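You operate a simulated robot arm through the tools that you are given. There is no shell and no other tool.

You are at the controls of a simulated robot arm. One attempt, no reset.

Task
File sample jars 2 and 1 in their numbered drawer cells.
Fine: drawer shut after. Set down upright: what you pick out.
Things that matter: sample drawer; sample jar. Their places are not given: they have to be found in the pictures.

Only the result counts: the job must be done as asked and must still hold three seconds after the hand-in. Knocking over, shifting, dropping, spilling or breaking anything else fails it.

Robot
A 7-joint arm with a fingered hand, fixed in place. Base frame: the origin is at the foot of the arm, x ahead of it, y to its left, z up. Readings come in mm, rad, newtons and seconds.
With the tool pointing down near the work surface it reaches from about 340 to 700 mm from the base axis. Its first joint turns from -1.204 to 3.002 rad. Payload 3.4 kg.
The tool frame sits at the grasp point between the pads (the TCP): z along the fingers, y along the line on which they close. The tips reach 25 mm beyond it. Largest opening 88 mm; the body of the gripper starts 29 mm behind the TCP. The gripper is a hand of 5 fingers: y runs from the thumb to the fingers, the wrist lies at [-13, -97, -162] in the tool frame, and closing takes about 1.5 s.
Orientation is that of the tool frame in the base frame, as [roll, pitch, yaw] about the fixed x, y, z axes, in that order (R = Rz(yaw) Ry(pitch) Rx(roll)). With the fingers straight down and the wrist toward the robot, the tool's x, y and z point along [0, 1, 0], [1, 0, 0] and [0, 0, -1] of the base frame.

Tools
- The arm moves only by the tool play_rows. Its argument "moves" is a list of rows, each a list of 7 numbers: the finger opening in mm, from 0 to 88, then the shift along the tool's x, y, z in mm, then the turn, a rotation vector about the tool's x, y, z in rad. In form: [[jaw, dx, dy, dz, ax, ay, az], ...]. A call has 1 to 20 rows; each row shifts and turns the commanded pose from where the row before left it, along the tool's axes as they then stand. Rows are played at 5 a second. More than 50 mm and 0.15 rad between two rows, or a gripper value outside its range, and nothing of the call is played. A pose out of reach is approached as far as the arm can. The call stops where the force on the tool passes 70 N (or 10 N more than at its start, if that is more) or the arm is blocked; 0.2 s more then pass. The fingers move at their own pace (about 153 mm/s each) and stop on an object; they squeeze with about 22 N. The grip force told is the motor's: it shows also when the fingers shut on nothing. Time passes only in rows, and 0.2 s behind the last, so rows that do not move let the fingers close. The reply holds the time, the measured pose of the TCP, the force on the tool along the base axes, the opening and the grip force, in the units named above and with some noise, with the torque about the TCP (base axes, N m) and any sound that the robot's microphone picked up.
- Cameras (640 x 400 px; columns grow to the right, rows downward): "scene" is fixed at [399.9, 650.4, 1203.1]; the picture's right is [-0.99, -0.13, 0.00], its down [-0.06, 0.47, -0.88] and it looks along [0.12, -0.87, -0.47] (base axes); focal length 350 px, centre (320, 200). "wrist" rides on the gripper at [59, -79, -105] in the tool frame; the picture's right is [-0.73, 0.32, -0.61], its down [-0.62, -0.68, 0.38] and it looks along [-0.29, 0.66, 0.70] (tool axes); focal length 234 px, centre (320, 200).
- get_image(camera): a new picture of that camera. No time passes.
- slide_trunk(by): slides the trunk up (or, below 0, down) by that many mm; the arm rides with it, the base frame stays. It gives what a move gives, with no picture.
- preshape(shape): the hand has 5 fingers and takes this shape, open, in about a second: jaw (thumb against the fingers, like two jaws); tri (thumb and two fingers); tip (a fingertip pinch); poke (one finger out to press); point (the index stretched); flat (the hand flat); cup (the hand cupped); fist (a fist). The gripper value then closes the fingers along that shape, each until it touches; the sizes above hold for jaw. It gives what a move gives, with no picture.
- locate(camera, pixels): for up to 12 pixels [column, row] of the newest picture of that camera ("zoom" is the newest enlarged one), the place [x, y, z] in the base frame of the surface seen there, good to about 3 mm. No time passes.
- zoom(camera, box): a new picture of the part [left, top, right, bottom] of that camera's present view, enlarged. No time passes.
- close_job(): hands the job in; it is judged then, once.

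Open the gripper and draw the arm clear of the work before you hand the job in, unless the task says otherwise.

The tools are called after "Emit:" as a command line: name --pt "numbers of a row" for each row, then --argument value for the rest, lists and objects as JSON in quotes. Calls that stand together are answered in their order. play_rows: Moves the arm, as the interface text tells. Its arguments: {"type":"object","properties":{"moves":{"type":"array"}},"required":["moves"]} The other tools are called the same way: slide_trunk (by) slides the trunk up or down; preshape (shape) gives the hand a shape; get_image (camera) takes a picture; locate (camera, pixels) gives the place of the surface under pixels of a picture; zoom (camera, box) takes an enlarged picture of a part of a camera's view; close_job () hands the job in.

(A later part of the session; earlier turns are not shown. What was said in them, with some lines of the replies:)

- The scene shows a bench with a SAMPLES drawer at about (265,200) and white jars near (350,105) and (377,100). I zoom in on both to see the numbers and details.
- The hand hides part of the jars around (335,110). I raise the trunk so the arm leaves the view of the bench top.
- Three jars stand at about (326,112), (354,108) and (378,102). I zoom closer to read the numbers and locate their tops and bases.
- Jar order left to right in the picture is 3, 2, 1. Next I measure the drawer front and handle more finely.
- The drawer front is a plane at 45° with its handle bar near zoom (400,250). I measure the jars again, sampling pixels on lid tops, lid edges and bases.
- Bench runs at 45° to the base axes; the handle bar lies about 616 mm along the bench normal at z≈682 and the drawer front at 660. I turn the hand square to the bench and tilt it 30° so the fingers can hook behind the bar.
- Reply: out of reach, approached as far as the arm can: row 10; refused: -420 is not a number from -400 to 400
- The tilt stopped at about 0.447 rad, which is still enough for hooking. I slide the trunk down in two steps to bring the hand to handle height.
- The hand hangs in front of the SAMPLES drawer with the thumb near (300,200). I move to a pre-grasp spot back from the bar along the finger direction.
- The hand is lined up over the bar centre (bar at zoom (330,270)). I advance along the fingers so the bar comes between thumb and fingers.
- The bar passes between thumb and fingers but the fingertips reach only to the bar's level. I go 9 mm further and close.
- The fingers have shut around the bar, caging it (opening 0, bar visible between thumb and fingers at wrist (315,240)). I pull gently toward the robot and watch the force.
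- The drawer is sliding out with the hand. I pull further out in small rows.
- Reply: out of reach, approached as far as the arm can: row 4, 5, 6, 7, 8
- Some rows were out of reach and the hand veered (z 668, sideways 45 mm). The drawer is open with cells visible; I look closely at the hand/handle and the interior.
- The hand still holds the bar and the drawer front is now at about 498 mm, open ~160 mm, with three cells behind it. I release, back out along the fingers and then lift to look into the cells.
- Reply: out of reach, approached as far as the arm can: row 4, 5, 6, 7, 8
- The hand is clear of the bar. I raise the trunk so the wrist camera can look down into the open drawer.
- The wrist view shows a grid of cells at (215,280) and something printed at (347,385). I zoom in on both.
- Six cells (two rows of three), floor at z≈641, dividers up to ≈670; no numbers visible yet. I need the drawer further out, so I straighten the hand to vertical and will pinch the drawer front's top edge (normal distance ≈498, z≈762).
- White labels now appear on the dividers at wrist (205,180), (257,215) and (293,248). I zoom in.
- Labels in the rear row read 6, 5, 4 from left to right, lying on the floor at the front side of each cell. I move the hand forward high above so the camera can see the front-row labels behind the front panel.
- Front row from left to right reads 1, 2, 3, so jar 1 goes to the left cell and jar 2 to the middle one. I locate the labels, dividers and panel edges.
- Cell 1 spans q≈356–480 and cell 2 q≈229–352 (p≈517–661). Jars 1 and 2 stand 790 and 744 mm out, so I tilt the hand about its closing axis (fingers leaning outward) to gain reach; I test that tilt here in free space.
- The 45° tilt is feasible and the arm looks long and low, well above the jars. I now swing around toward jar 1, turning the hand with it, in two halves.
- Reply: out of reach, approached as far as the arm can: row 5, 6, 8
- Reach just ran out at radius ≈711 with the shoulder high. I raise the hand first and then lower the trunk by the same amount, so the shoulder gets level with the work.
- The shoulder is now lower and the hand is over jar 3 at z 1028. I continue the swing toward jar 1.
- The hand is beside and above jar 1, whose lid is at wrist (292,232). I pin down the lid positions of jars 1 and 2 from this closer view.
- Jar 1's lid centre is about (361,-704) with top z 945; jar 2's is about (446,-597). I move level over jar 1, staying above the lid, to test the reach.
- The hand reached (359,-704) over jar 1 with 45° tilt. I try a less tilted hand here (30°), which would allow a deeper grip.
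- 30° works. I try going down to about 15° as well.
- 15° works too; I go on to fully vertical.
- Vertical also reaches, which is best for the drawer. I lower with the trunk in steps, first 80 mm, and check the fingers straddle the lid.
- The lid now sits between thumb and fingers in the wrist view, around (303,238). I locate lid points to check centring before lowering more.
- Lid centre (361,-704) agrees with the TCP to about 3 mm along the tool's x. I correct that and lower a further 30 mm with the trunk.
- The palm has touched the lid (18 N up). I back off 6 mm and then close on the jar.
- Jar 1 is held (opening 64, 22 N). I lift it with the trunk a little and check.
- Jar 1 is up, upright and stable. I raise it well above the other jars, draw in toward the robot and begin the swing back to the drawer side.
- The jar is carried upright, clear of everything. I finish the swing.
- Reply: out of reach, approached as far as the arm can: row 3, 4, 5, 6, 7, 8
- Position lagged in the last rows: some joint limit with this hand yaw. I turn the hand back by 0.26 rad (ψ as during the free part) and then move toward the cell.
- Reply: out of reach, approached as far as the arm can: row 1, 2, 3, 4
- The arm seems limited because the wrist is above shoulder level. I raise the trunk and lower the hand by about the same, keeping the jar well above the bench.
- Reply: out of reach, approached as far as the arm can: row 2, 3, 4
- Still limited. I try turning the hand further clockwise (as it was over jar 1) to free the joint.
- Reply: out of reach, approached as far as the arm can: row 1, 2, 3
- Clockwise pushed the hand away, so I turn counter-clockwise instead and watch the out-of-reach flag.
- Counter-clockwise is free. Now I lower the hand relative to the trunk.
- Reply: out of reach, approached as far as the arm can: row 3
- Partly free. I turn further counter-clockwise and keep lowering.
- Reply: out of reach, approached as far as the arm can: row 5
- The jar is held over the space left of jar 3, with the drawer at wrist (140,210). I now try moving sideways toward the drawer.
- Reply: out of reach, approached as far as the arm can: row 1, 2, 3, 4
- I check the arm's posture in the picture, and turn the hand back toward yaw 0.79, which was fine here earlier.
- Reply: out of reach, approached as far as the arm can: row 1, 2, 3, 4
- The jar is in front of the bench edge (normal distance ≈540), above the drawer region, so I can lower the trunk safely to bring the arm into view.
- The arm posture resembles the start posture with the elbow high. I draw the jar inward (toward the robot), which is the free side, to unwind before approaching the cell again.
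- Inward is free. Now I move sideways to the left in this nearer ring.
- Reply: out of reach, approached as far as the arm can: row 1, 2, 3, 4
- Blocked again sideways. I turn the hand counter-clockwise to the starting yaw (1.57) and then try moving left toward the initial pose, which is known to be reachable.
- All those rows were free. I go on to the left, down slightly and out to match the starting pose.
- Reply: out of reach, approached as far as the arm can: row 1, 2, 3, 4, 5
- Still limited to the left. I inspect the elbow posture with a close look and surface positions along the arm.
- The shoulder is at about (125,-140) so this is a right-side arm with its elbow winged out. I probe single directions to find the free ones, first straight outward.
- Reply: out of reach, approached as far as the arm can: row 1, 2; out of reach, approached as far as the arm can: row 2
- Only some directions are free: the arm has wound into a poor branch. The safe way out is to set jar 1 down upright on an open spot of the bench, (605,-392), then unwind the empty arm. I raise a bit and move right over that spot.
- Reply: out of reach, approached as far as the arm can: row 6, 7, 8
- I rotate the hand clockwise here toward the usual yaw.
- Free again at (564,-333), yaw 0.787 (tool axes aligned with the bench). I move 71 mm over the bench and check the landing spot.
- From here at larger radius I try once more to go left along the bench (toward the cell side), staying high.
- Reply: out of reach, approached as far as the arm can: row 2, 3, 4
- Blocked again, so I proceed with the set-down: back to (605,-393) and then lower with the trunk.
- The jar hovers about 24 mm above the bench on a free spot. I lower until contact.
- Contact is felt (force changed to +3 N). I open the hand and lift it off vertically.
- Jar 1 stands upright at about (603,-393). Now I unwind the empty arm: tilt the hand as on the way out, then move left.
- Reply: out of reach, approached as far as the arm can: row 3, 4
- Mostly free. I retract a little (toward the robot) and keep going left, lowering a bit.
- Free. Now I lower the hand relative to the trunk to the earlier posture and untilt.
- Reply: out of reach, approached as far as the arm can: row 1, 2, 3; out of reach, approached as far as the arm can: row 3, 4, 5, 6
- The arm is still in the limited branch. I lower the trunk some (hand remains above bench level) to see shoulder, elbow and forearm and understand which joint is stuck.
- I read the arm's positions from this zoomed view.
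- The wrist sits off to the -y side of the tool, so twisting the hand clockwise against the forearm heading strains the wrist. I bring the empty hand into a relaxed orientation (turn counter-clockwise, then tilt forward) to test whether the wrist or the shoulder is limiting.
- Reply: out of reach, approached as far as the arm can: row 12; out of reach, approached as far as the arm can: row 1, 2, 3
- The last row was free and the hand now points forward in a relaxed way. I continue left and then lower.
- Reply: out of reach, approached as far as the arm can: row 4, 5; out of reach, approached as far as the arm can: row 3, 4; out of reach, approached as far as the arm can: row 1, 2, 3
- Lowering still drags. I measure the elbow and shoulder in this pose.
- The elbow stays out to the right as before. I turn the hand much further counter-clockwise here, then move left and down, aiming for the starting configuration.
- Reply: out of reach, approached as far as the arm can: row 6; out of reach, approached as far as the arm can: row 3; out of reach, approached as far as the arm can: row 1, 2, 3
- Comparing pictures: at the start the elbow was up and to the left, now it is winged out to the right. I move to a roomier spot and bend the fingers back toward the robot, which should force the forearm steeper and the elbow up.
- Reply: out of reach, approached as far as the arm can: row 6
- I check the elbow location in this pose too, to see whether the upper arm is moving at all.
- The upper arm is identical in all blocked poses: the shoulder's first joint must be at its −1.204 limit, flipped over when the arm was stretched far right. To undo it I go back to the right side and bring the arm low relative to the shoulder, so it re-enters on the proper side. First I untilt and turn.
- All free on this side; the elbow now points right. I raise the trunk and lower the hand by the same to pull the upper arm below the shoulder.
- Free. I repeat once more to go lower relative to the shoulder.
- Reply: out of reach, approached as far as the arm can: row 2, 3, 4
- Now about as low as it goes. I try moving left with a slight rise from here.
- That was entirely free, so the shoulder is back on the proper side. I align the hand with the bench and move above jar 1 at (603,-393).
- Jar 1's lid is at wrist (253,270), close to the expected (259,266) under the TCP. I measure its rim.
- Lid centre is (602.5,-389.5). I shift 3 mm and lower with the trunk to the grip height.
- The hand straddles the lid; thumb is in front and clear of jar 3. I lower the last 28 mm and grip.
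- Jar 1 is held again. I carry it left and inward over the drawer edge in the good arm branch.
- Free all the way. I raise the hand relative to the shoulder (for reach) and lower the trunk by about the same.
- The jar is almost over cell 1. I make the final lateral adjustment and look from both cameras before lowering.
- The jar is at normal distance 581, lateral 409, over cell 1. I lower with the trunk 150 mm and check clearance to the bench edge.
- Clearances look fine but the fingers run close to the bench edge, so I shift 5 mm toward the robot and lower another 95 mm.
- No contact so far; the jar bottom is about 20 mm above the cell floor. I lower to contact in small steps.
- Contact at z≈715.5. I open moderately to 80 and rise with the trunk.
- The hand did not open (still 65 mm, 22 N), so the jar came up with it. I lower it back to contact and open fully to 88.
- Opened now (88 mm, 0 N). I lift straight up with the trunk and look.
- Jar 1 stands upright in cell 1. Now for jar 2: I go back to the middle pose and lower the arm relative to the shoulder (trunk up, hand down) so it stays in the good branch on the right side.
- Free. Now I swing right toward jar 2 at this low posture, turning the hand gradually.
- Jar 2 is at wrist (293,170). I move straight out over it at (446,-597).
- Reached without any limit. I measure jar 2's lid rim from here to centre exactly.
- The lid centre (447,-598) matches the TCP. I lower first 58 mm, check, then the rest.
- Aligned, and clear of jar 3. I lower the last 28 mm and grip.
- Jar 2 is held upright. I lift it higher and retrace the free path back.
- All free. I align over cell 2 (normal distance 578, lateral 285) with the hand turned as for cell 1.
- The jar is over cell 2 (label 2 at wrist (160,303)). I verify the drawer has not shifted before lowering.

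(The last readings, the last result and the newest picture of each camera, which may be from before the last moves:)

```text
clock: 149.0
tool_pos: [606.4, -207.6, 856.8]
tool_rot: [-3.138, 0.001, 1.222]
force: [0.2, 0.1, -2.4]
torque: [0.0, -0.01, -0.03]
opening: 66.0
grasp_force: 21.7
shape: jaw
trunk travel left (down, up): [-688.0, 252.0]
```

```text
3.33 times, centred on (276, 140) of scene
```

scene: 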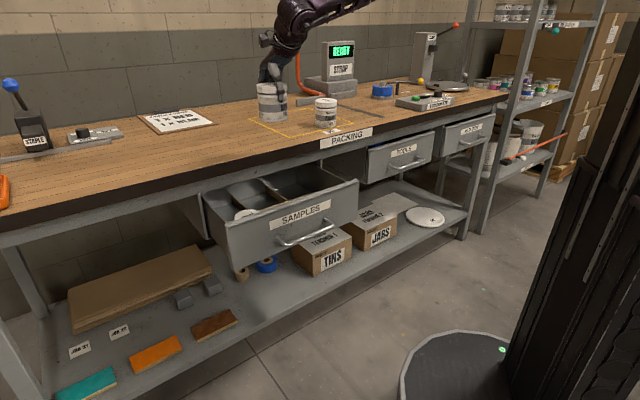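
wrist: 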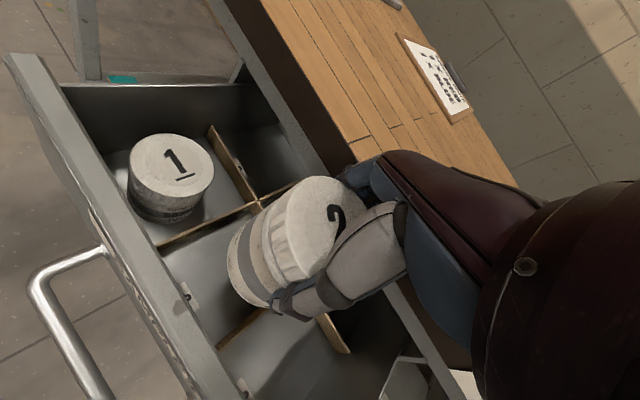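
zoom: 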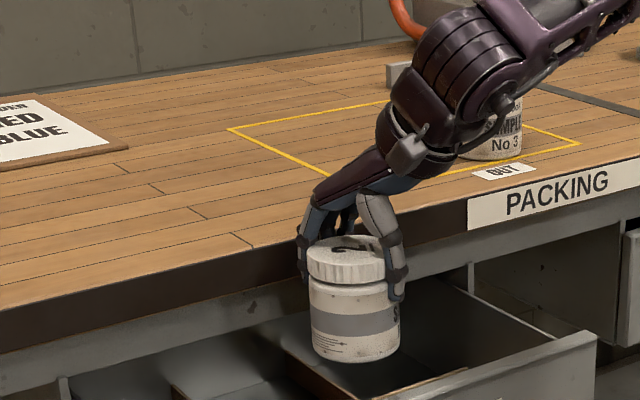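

Aligned. I shift 6 mm to centre better in the cell and lower 120 mm.

Emit:
play_rows --pt "50 5.4 2.5 0 0 0 0"

Emit:
slide_trunk --by -80

Emit:
slide_trunk --by -40

Emit:
get_image --camera "wrist"

Emit:
zoom --camera "scene" --box '[180, 120, 340, 220]'

```text
clock: 149.4
tool_pos: [611.0, -202.1, 857.6]
tool_rot: [-3.138, 0.0, 1.221]
force: [0.0, -1.0, -2.5]
torque: [0.0, 0.03, 0.05]
opening: 66.2
grasp_force: 21.9
shape: jaw
trunk travel left (down, up): [-688.0, 252.0]
```

```text
clock: 150.5
tool_pos: [611.3, -203.0, 778.6]
tool_rot: [-3.139, 0.0, 1.222]
force: [-0.4, 0.4, -2.5]
torque: [0.0, 0.01, -0.03]
opening: 66.1
grasp_force: 21.6
shape: jaw
trunk travel left (down, up): [-608.0, 332.0]
```

```text
clock: 151.4
tool_pos: [610.6, -201.4, 737.8]
tool_rot: [-3.139, 0.0, 1.222]
force: [-0.7, 0.3, -1.3]
torque: [0.0, 0.01, -0.02]
opening: 66.5
grasp_force: 22.0
shape: jaw
trunk travel left (down, up): [-568.0, 372.0]
```

```text
taken
```

wrist: 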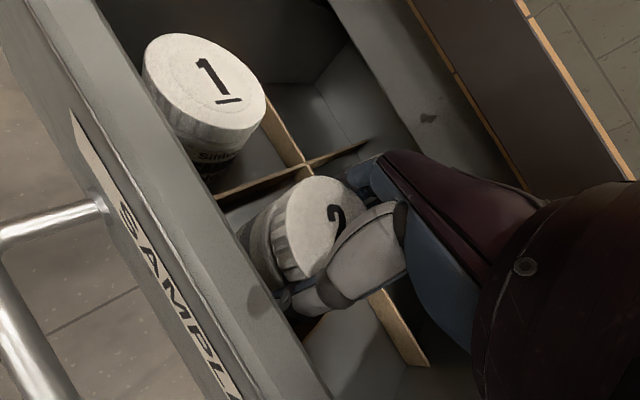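

```text
4.00 times, centred on (260, 170) of scene
```

zoom: 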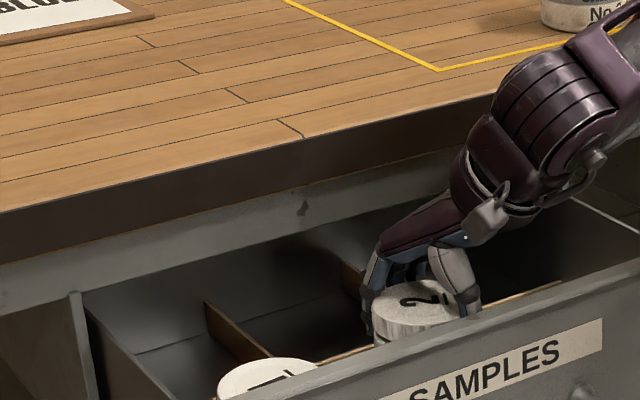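

Both lids are visible, no contacts. I lower to contact.

Emit:
slide_trunk --by -19

Emit:
play_rows --pt "50 0 0 1.5 0 0 0"

Emit:
play_rows --pt "50 0 0 1.5 0 0 0"

```text
clock: 152.0
tool_pos: [611.2, -203.0, 718.0]
tool_rot: [-3.138, 0.0, 1.223]
force: [0.2, -0.8, -1.6]
torque: [-0.01, -0.01, 0.0]
opening: 66.1
grasp_force: 21.8
shape: jaw
trunk travel left (down, up): [-549.0, 391.0]
```

```text
clock: 152.4
tool_pos: [612.0, -202.6, 718.3]
tool_rot: [-3.138, 0.0, 1.221]
force: [-0.1, -0.6, -1.9]
torque: [0.01, 0.0, -0.02]
opening: 66.1
grasp_force: 21.7
shape: jaw
trunk travel left (down, up): [-549.0, 391.0]
```

```text
clock: 152.8
tool_pos: [611.6, -201.5, 717.0]
tool_rot: [-3.136, 0.0, 1.222]
force: [0.3, -0.4, -1.4]
torque: [0.02, 0.01, 0.03]
opening: 66.3
grasp_force: 22.2
shape: jaw
trunk travel left (down, up): [-549.0, 391.0]
```

No contact yet; I go on in 1.5 mm rows.

Emit:
play_rows --pt "50 0 0 1.5 0 0 0"

Emit:
play_rows --pt "50 0 0 1.5 0 0 0"

```text
clock: 153.2
tool_pos: [611.3, -202.7, 716.1]
tool_rot: [-3.14, -0.001, 1.224]
force: [0.6, 1.2, 3.2]
torque: [-0.07, -0.05, 0.03]
opening: 66.1
grasp_force: 21.6
shape: jaw
trunk travel left (down, up): [-549.0, 391.0]
```

```text
clock: 153.6
tool_pos: [610.3, -200.6, 716.8]
tool_rot: [3.141, -0.001, 1.222]
force: [1.2, 1.3, 7.9]
torque: [-0.23, -0.18, 0.02]
opening: 66.1
grasp_force: 22.3
shape: jaw
trunk travel left (down, up): [-549.0, 391.0]
```

Contact is established (≈8 N). I open to 88 and, once the reading confirms it, lift.

Emit:
play_rows --pt "88 0 0 0 0 0 0" --pt "88 0 0 0 0 0 0" --pt "88 0 0 0 0 0 0" --pt "88 0 0 0 0 0 0" --pt "88 0 0 0 0 0 0"

Emit:
slide_trunk --by 60

Emit:
get_image --camera "wrist"

```text
clock: 154.8
tool_pos: [610.3, -201.7, 714.7]
tool_rot: [-3.14, 0.0, 1.225]
force: [3.4, 2.1, 9.8]
torque: [-0.05, -0.19, 0.08]
opening: 88.1
grasp_force: 0.0
shape: jaw
trunk travel left (down, up): [-549.0, 391.0]
```

```text
clock: 155.8
tool_pos: [610.6, -202.4, 773.4]
tool_rot: [-3.137, 0.0, 1.223]
force: [0.2, 0.1, -0.3]
torque: [0.0, -0.01, 0.0]
opening: 87.8
grasp_force: 0.1
shape: jaw
trunk travel left (down, up): [-609.0, 331.0]
```

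```text
taken
```

wrist: 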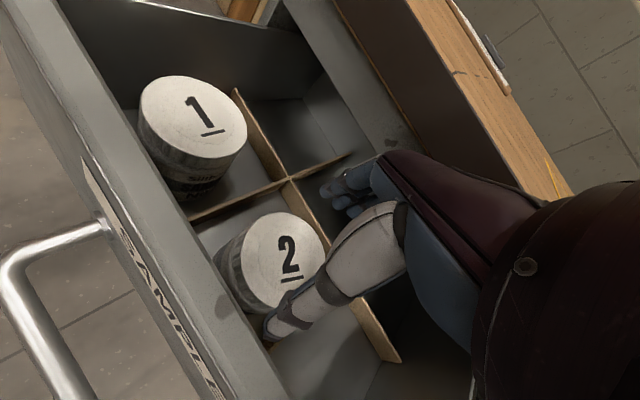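

Jars 1 and 2 both stand upright in their cells. Next I rise, back away in front of the drawer and close the fingers, to push the drawer shut by its handle bar.

Emit:
slide_trunk --by 180

Emit:
play_rows --pt "88 16 -34 0 0 0 0" --pt "88 16 -34 0 0 0 0" --pt "88 16 -34 0 0 0 0" --pt "88 16 -34 0 0 0 0" --pt "88 16 -34 0 0 0 0" --pt "88 0 0 0 0 0 0.11" --pt "88 0 0 0 0 0 0.11" --pt "40 0 0 0 0 0 0.11" --pt "0 0 0 0 0 0 0.108" --pt "0 0 0 0 0 0 0" --pt "0 0 0 0 0 0 0"

Emit:
get_image --camera "scene"

Emit:
get_image --camera "wrist"

```text
clock: 157.8
tool_pos: [611.1, -202.5, 954.3]
tool_rot: [-3.137, -0.001, 1.222]
force: [0.1, 0.2, -0.2]
torque: [-0.03, 0.03, 0.0]
opening: 88.1
grasp_force: 0.0
shape: jaw
trunk travel left (down, up): [-789.0, 151.0]
```

```text
clock: 160.2
tool_pos: [477.3, -69.7, 955.4]
tool_rot: [-3.138, 0.001, 0.785]
force: [-0.2, 0.1, 0.4]
torque: [0.03, 0.01, 0.0]
opening: 0.0
grasp_force: 22.1
shape: jaw
trunk travel left (down, up): [-789.0, 151.0]
```

```text
taken
```

scene: 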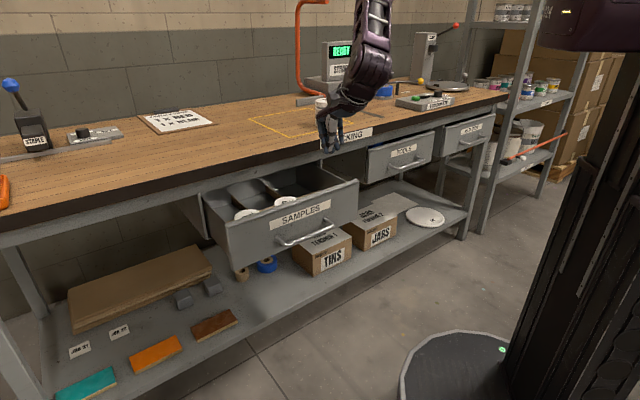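

```text
taken
```

wrist: 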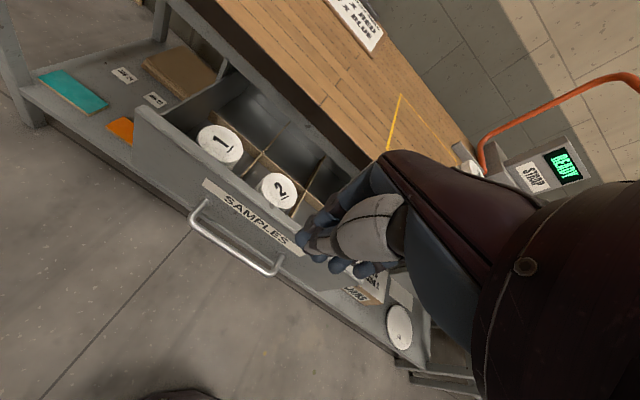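

The jars sit in cells 1 and 2. I locate the handle bar at wrist (195,215)–(280,270) and zoom on the scene.

Emit:
locate --camera "wrist" --pixels '[[193, 222], [215, 240], [240, 257], [265, 272], [230, 215], [260, 238]]'

Emit:
locate --camera "scene" --pixels '[[300, 240], [310, 237], [320, 233], [300, 213], [390, 160], [405, 168]]'

```text
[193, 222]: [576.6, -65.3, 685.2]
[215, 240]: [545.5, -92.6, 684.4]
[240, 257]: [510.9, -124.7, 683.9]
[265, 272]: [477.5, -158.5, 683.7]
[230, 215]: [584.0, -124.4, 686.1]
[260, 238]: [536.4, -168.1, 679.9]
```

```text
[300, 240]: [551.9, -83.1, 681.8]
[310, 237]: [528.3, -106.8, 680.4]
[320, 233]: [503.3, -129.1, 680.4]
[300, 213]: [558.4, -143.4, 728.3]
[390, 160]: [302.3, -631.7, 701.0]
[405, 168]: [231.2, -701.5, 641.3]
```

Handle bar front is at normal distance ≈449, z≈682; the neighbouring TOOLS drawer (shut) has its front at 660, so shut means ≈163 mm further. I lower the closed hand in front of the bar.

Emit:
slide_trunk --by -265

Emit:
get_image --camera "wrist"

Emit:
zoom --camera "scene" --box '[200, 150, 392, 270]'

```text
clock: 162.9
tool_pos: [478.2, -69.8, 689.3]
tool_rot: [-3.137, 0.003, 0.786]
force: [0.3, -0.4, 0.2]
torque: [0.03, -0.01, 0.03]
opening: 0.2
grasp_force: 21.6
shape: jaw
trunk travel left (down, up): [-524.0, 416.0]
```

```text
taken
```

wrist: 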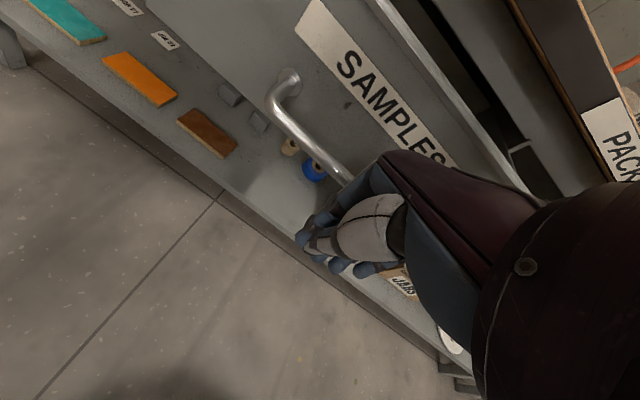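

```text
3.33 times, centred on (296, 210) of scene
```

zoom: 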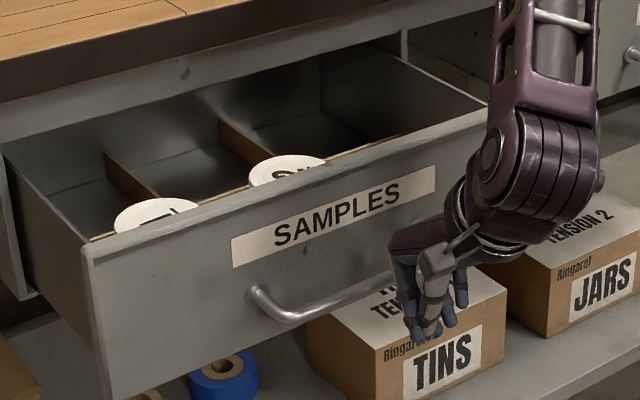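

The closed fingers face the bar. I push along the bench normal in slow 8 mm rows.

Emit:
play_rows --pt "0 0 8 0 0 0 0" --pt "0 0 8 0 0 0 0" --pt "0 0 8 0 0 0 0" --pt "0 0 8 0 0 0 0" --pt "0 0 8 0 0 0 0" --pt "0 0 8 0 0 0 0" --pt "0 0 8 0 0 0 0" --pt "0 0 8 0 0 0 0" --pt "0 0 8 0 0 0 0" --pt "0 0 8 0 0 0 0"

Emit:
zoom --camera "scene" --box '[200, 150, 392, 270]'

Emit:
get_image --camera "wrist"

```text
clock: 165.1
tool_pos: [534.5, -125.5, 688.3]
tool_rot: [-3.137, 0.002, 0.782]
force: [0.2, -0.7, 0.0]
torque: [-0.01, -0.03, -0.01]
opening: 0.1
grasp_force: 22.6
shape: jaw
trunk travel left (down, up): [-524.0, 416.0]
```

```text
3.33 times, centred on (296, 210) of scene
```

zoom: 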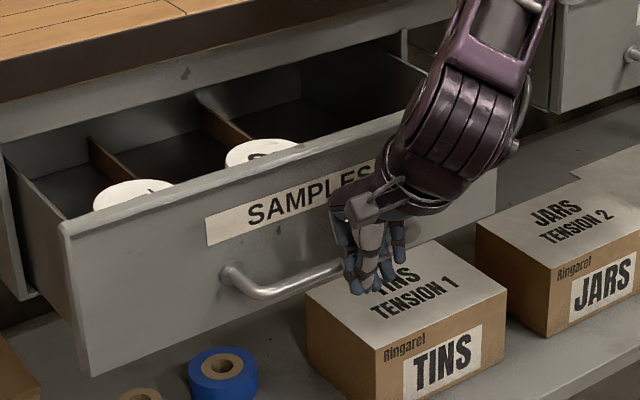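

```text
taken
```

wrist: 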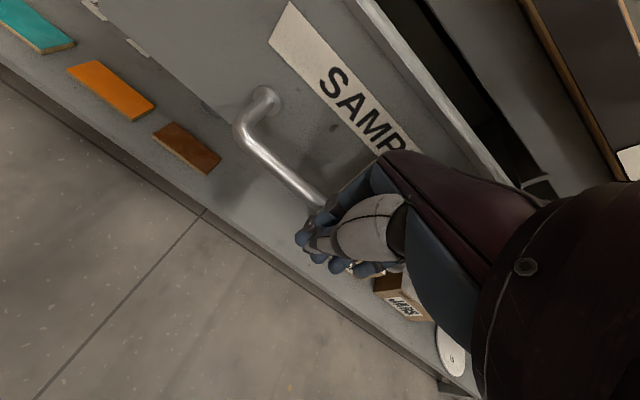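

The drawer is moving in smoothly with the jars steady. I continue pushing.

Emit:
play_rows --pt "0 0 8 0 0 0 0" --pt "0 0 8 0 0 0 0" --pt "0 0 8 0 0 0 0" --pt "0 0 8 0 0 0 0" --pt "0 0 8 0 0 0 0" --pt "0 0 8 0 0 0 0" --pt "0 0 8 0 0 0 0" --pt "0 0 8 0 0 0 0" --pt "0 0 8 0 0 0 0" --pt "0 0 8 0 0 0 0" --pt "0 0 8 0 0 0 0"

Emit:
zoom --camera "scene" --box '[180, 130, 372, 250]'

Emit:
get_image --camera "wrist"

Emit:
locate --camera "zoom" --pixels '[[170, 280], [250, 220], [120, 230], [200, 300]]'

```text
clock: 167.5
tool_pos: [596.7, -189.4, 689.4]
tool_rot: [-3.139, 0.001, 0.784]
force: [0.2, 0.0, 1.1]
torque: [0.02, 0.02, -0.01]
opening: 0.0
grasp_force: 21.3
shape: jaw
trunk travel left (down, up): [-524.0, 416.0]
```

```text
3.33 times, centred on (276, 190) of scene
```

zoom: 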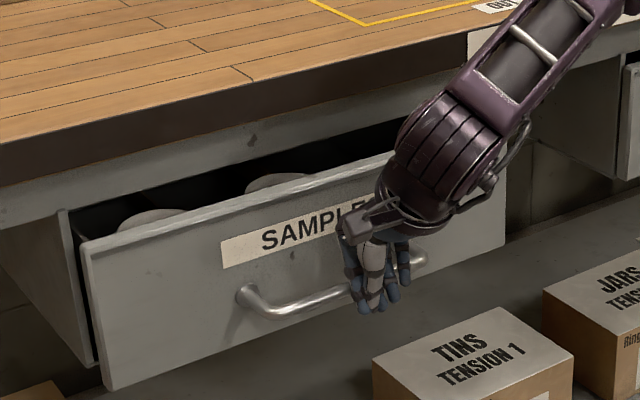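

```text
taken
```

wrist: 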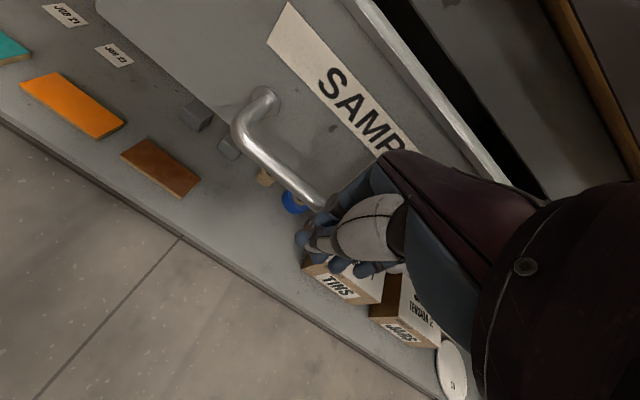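

```text
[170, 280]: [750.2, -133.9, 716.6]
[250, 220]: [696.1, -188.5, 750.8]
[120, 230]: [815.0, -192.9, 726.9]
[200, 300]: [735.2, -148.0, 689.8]
```

The front is at 625; about 35 mm remain. I push in 5 mm rows until it meets its stop.

Emit:
play_rows --pt "0 0 5 0 0 0 0" --pt "0 0 5 0 0 0 0" --pt "0 0 5 0 0 0 0" --pt "0 0 5 0 0 0 0" --pt "0 0 5 0 0 0 0" --pt "0 0 5 0 0 0 0" --pt "0 0 4 0 0 0 0"

Emit:
zoom --camera "scene" --box '[180, 130, 372, 250]'

Emit:
locate --camera "zoom" --pixels '[[170, 280], [250, 220], [130, 260], [200, 300]]'

```text
clock: 169.1
tool_pos: [619.7, -212.3, 689.1]
tool_rot: [-3.137, 0.001, 0.786]
force: [0.4, -0.2, -0.1]
torque: [0.02, -0.01, 0.0]
opening: 0.0
grasp_force: 22.3
shape: jaw
trunk travel left (down, up): [-524.0, 416.0]
```

```text
3.33 times, centred on (276, 190) of scene
```

zoom: 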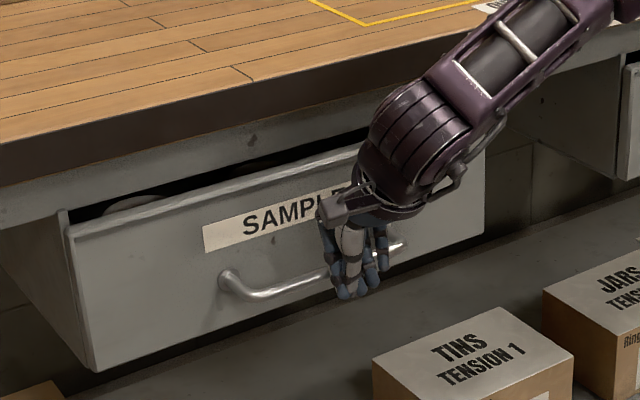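

```text
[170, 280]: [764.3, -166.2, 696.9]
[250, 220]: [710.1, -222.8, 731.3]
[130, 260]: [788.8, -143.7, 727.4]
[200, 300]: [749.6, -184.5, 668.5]
```

The front reads ≈659, practically shut. I press a few more millimetres to feel the stop.

Emit:
play_rows --pt "0 0 2 0 0 0 0" --pt "0 0 2 0 0 0 0" --pt "0 0 2 0 0 0 0"

Emit:
play_rows --pt "0 0 2 0 0 0 0" --pt "0 0 2 0 0 0 0"

```text
clock: 169.9
tool_pos: [623.7, -215.9, 689.9]
tool_rot: [-3.138, -0.001, 0.786]
force: [-6.5, 5.5, 3.5]
torque: [-0.03, 0.04, -0.13]
opening: 0.1
grasp_force: 22.1
shape: jaw
trunk travel left (down, up): [-524.0, 416.0]
```

```text
clock: 170.5
tool_pos: [626.0, -217.9, 690.8]
tool_rot: [-3.14, 0.0, 0.782]
force: [-6.2, 4.5, 2.8]
torque: [-0.04, 0.0, -0.08]
opening: 0.3
grasp_force: 21.8
shape: jaw
trunk travel left (down, up): [-524.0, 416.0]
```

There is now about 8 N of resistance. I re-measure the front and compare with the TOOLS drawer.

Emit:
zoom --camera "scene" --box '[180, 130, 372, 250]'

Emit:
locate --camera "zoom" --pixels '[[170, 280], [250, 220], [130, 260], [200, 300], [110, 330], [460, 220]]'

Emit:
play_rows --pt "0 0 2 0 0 0 0" --pt "0 0 2 0 0 0 0"

```text
3.33 times, centred on (276, 190) of scene
```

zoom: 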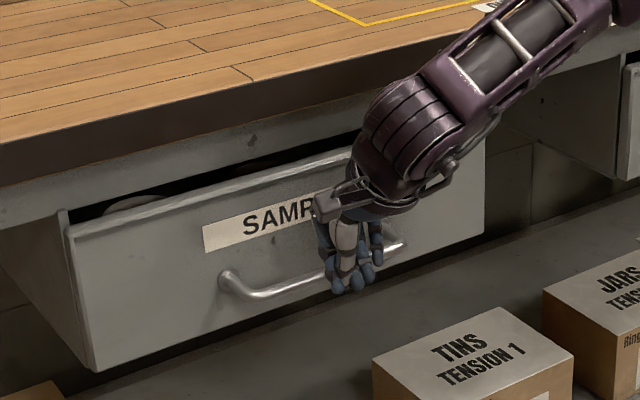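

```text
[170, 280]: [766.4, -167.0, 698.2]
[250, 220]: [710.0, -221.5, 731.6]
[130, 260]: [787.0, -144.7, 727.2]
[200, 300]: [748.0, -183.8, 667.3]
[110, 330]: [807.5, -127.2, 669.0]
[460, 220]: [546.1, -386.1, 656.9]
```

```text
clock: 171.1
tool_pos: [628.0, -218.2, 691.4]
tool_rot: [-3.14, 0.0, 0.788]
force: [-11.8, 7.9, 5.3]
torque: [0.0, 0.09, -0.1]
opening: 0.1
grasp_force: 21.6
shape: jaw
trunk travel left (down, up): [-524.0, 416.0]
```

The front did not move further and the force is rising: the drawer is at its stop (≈660 as at the start). I back away, then open the hand.

Emit:
play_rows --pt "0 0 -8 0 0 0 0" --pt "0 0 -20 0 0 0 0" --pt "0 0 -30 0 0 0 0" --pt "0 0 -30 0 0 0 0" --pt "0 0 -30 0 0 0 0" --pt "0 0 -30 0 0 0 0" --pt "88 0 0 0 0 0 0" --pt "88 0 0 0 0 0 0" --pt "88 0 0 0 0 0 0"

Emit:
slide_trunk --by 330

Emit:
get_image --camera "scene"

Emit:
get_image --camera "wrist"

```text
clock: 173.1
tool_pos: [525.7, -116.9, 688.4]
tool_rot: [-3.139, 0.0, 0.784]
force: [-0.2, 0.0, 0.0]
torque: [0.01, 0.01, 0.0]
opening: 87.6
grasp_force: 0.1
shape: jaw
trunk travel left (down, up): [-524.0, 416.0]
```

```text
clock: 176.4
tool_pos: [526.8, -116.5, 1017.4]
tool_rot: [-3.137, 0.002, 0.785]
force: [0.2, 0.7, 0.1]
torque: [0.01, -0.01, 0.02]
opening: 87.7
grasp_force: 0.1
shape: jaw
trunk travel left (down, up): [-854.0, 86.0]
```

```text
taken
```

scene: 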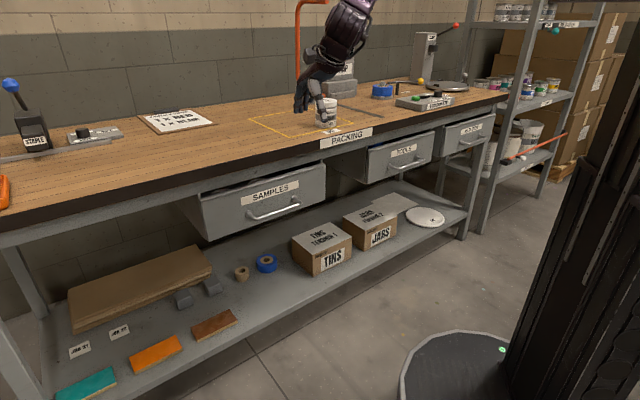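

```text
taken
```

wrist: 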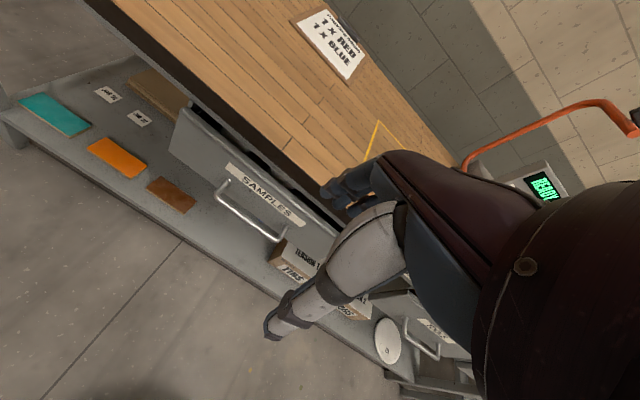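

The drawer looks exactly as at the start and jar 3 stands untouched. I zoom on the gap and measure the front one last time.

Emit:
zoom --camera "scene" --box '[176, 150, 336, 250]'

Emit:
locate --camera "zoom" --pixels '[[590, 85], [590, 180], [140, 340], [110, 210], [350, 170], [200, 300]]'

Emit:
zoom --camera "scene" --box '[240, 50, 400, 150]'

```text
4.00 times, centred on (256, 200) of scene
```

zoom: 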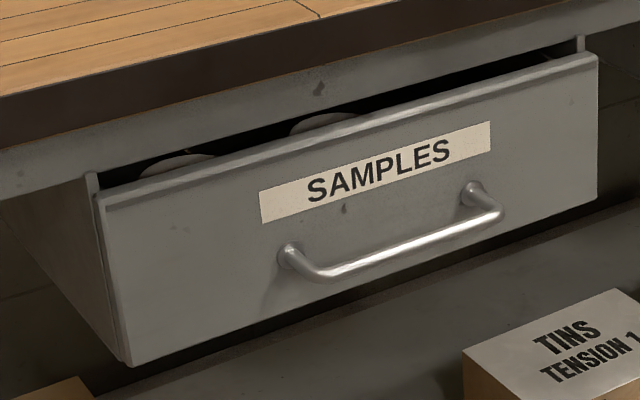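

```text
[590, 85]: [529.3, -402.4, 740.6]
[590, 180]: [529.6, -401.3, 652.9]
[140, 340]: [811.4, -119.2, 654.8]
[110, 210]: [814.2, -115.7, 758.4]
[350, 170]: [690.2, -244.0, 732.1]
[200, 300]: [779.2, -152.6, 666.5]
```

```text
4.00 times, centred on (320, 100) of scene
```

zoom: 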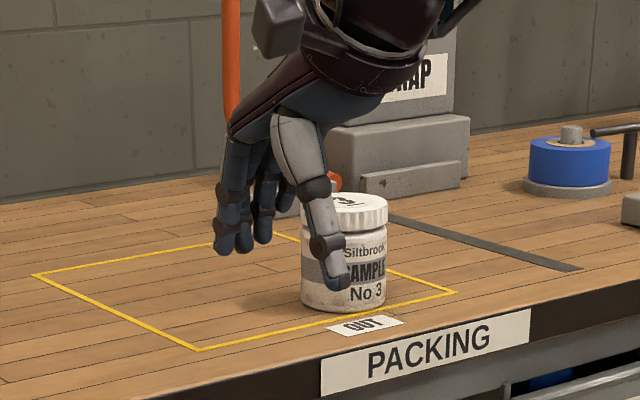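

The drawer front is back at its shut place (the same coordinates as at the start), both lids show level inside, jar 3 is untouched, and the open hand is clear of the work. I hand the job in.

Emit:
close_job

```text
The job is handed in.
```

Sample jars 1 and 2 are upright in their numbered cells and the drawer is shut. I've handed the job in, but no verdict came back with it.

- **Jars:** I read the cell labels before placing. The front row runs 1, 2, 3 from left to right, so jar 1 went in the left cell and jar 2 in the middle. After I pushed the drawer in, both lids still showed level through the gap above its front.
- **Drawer:** The front measures within about 2 mm of where it was at the start, in line with the closed TOOLS drawer. It stopped moving under a light push.
- **Everything else:** In the last pictures, jar 3 and the other bench items showed no sign of having been moved. The hand is open and clear of the bench.

On the way, the arm hit a joint limit while carrying jar 1. I set that jar down upright on a free spot on the bench, inside the yellow OUT marking, freed the arm, and picked it up again. Nothing was dropped or knocked.
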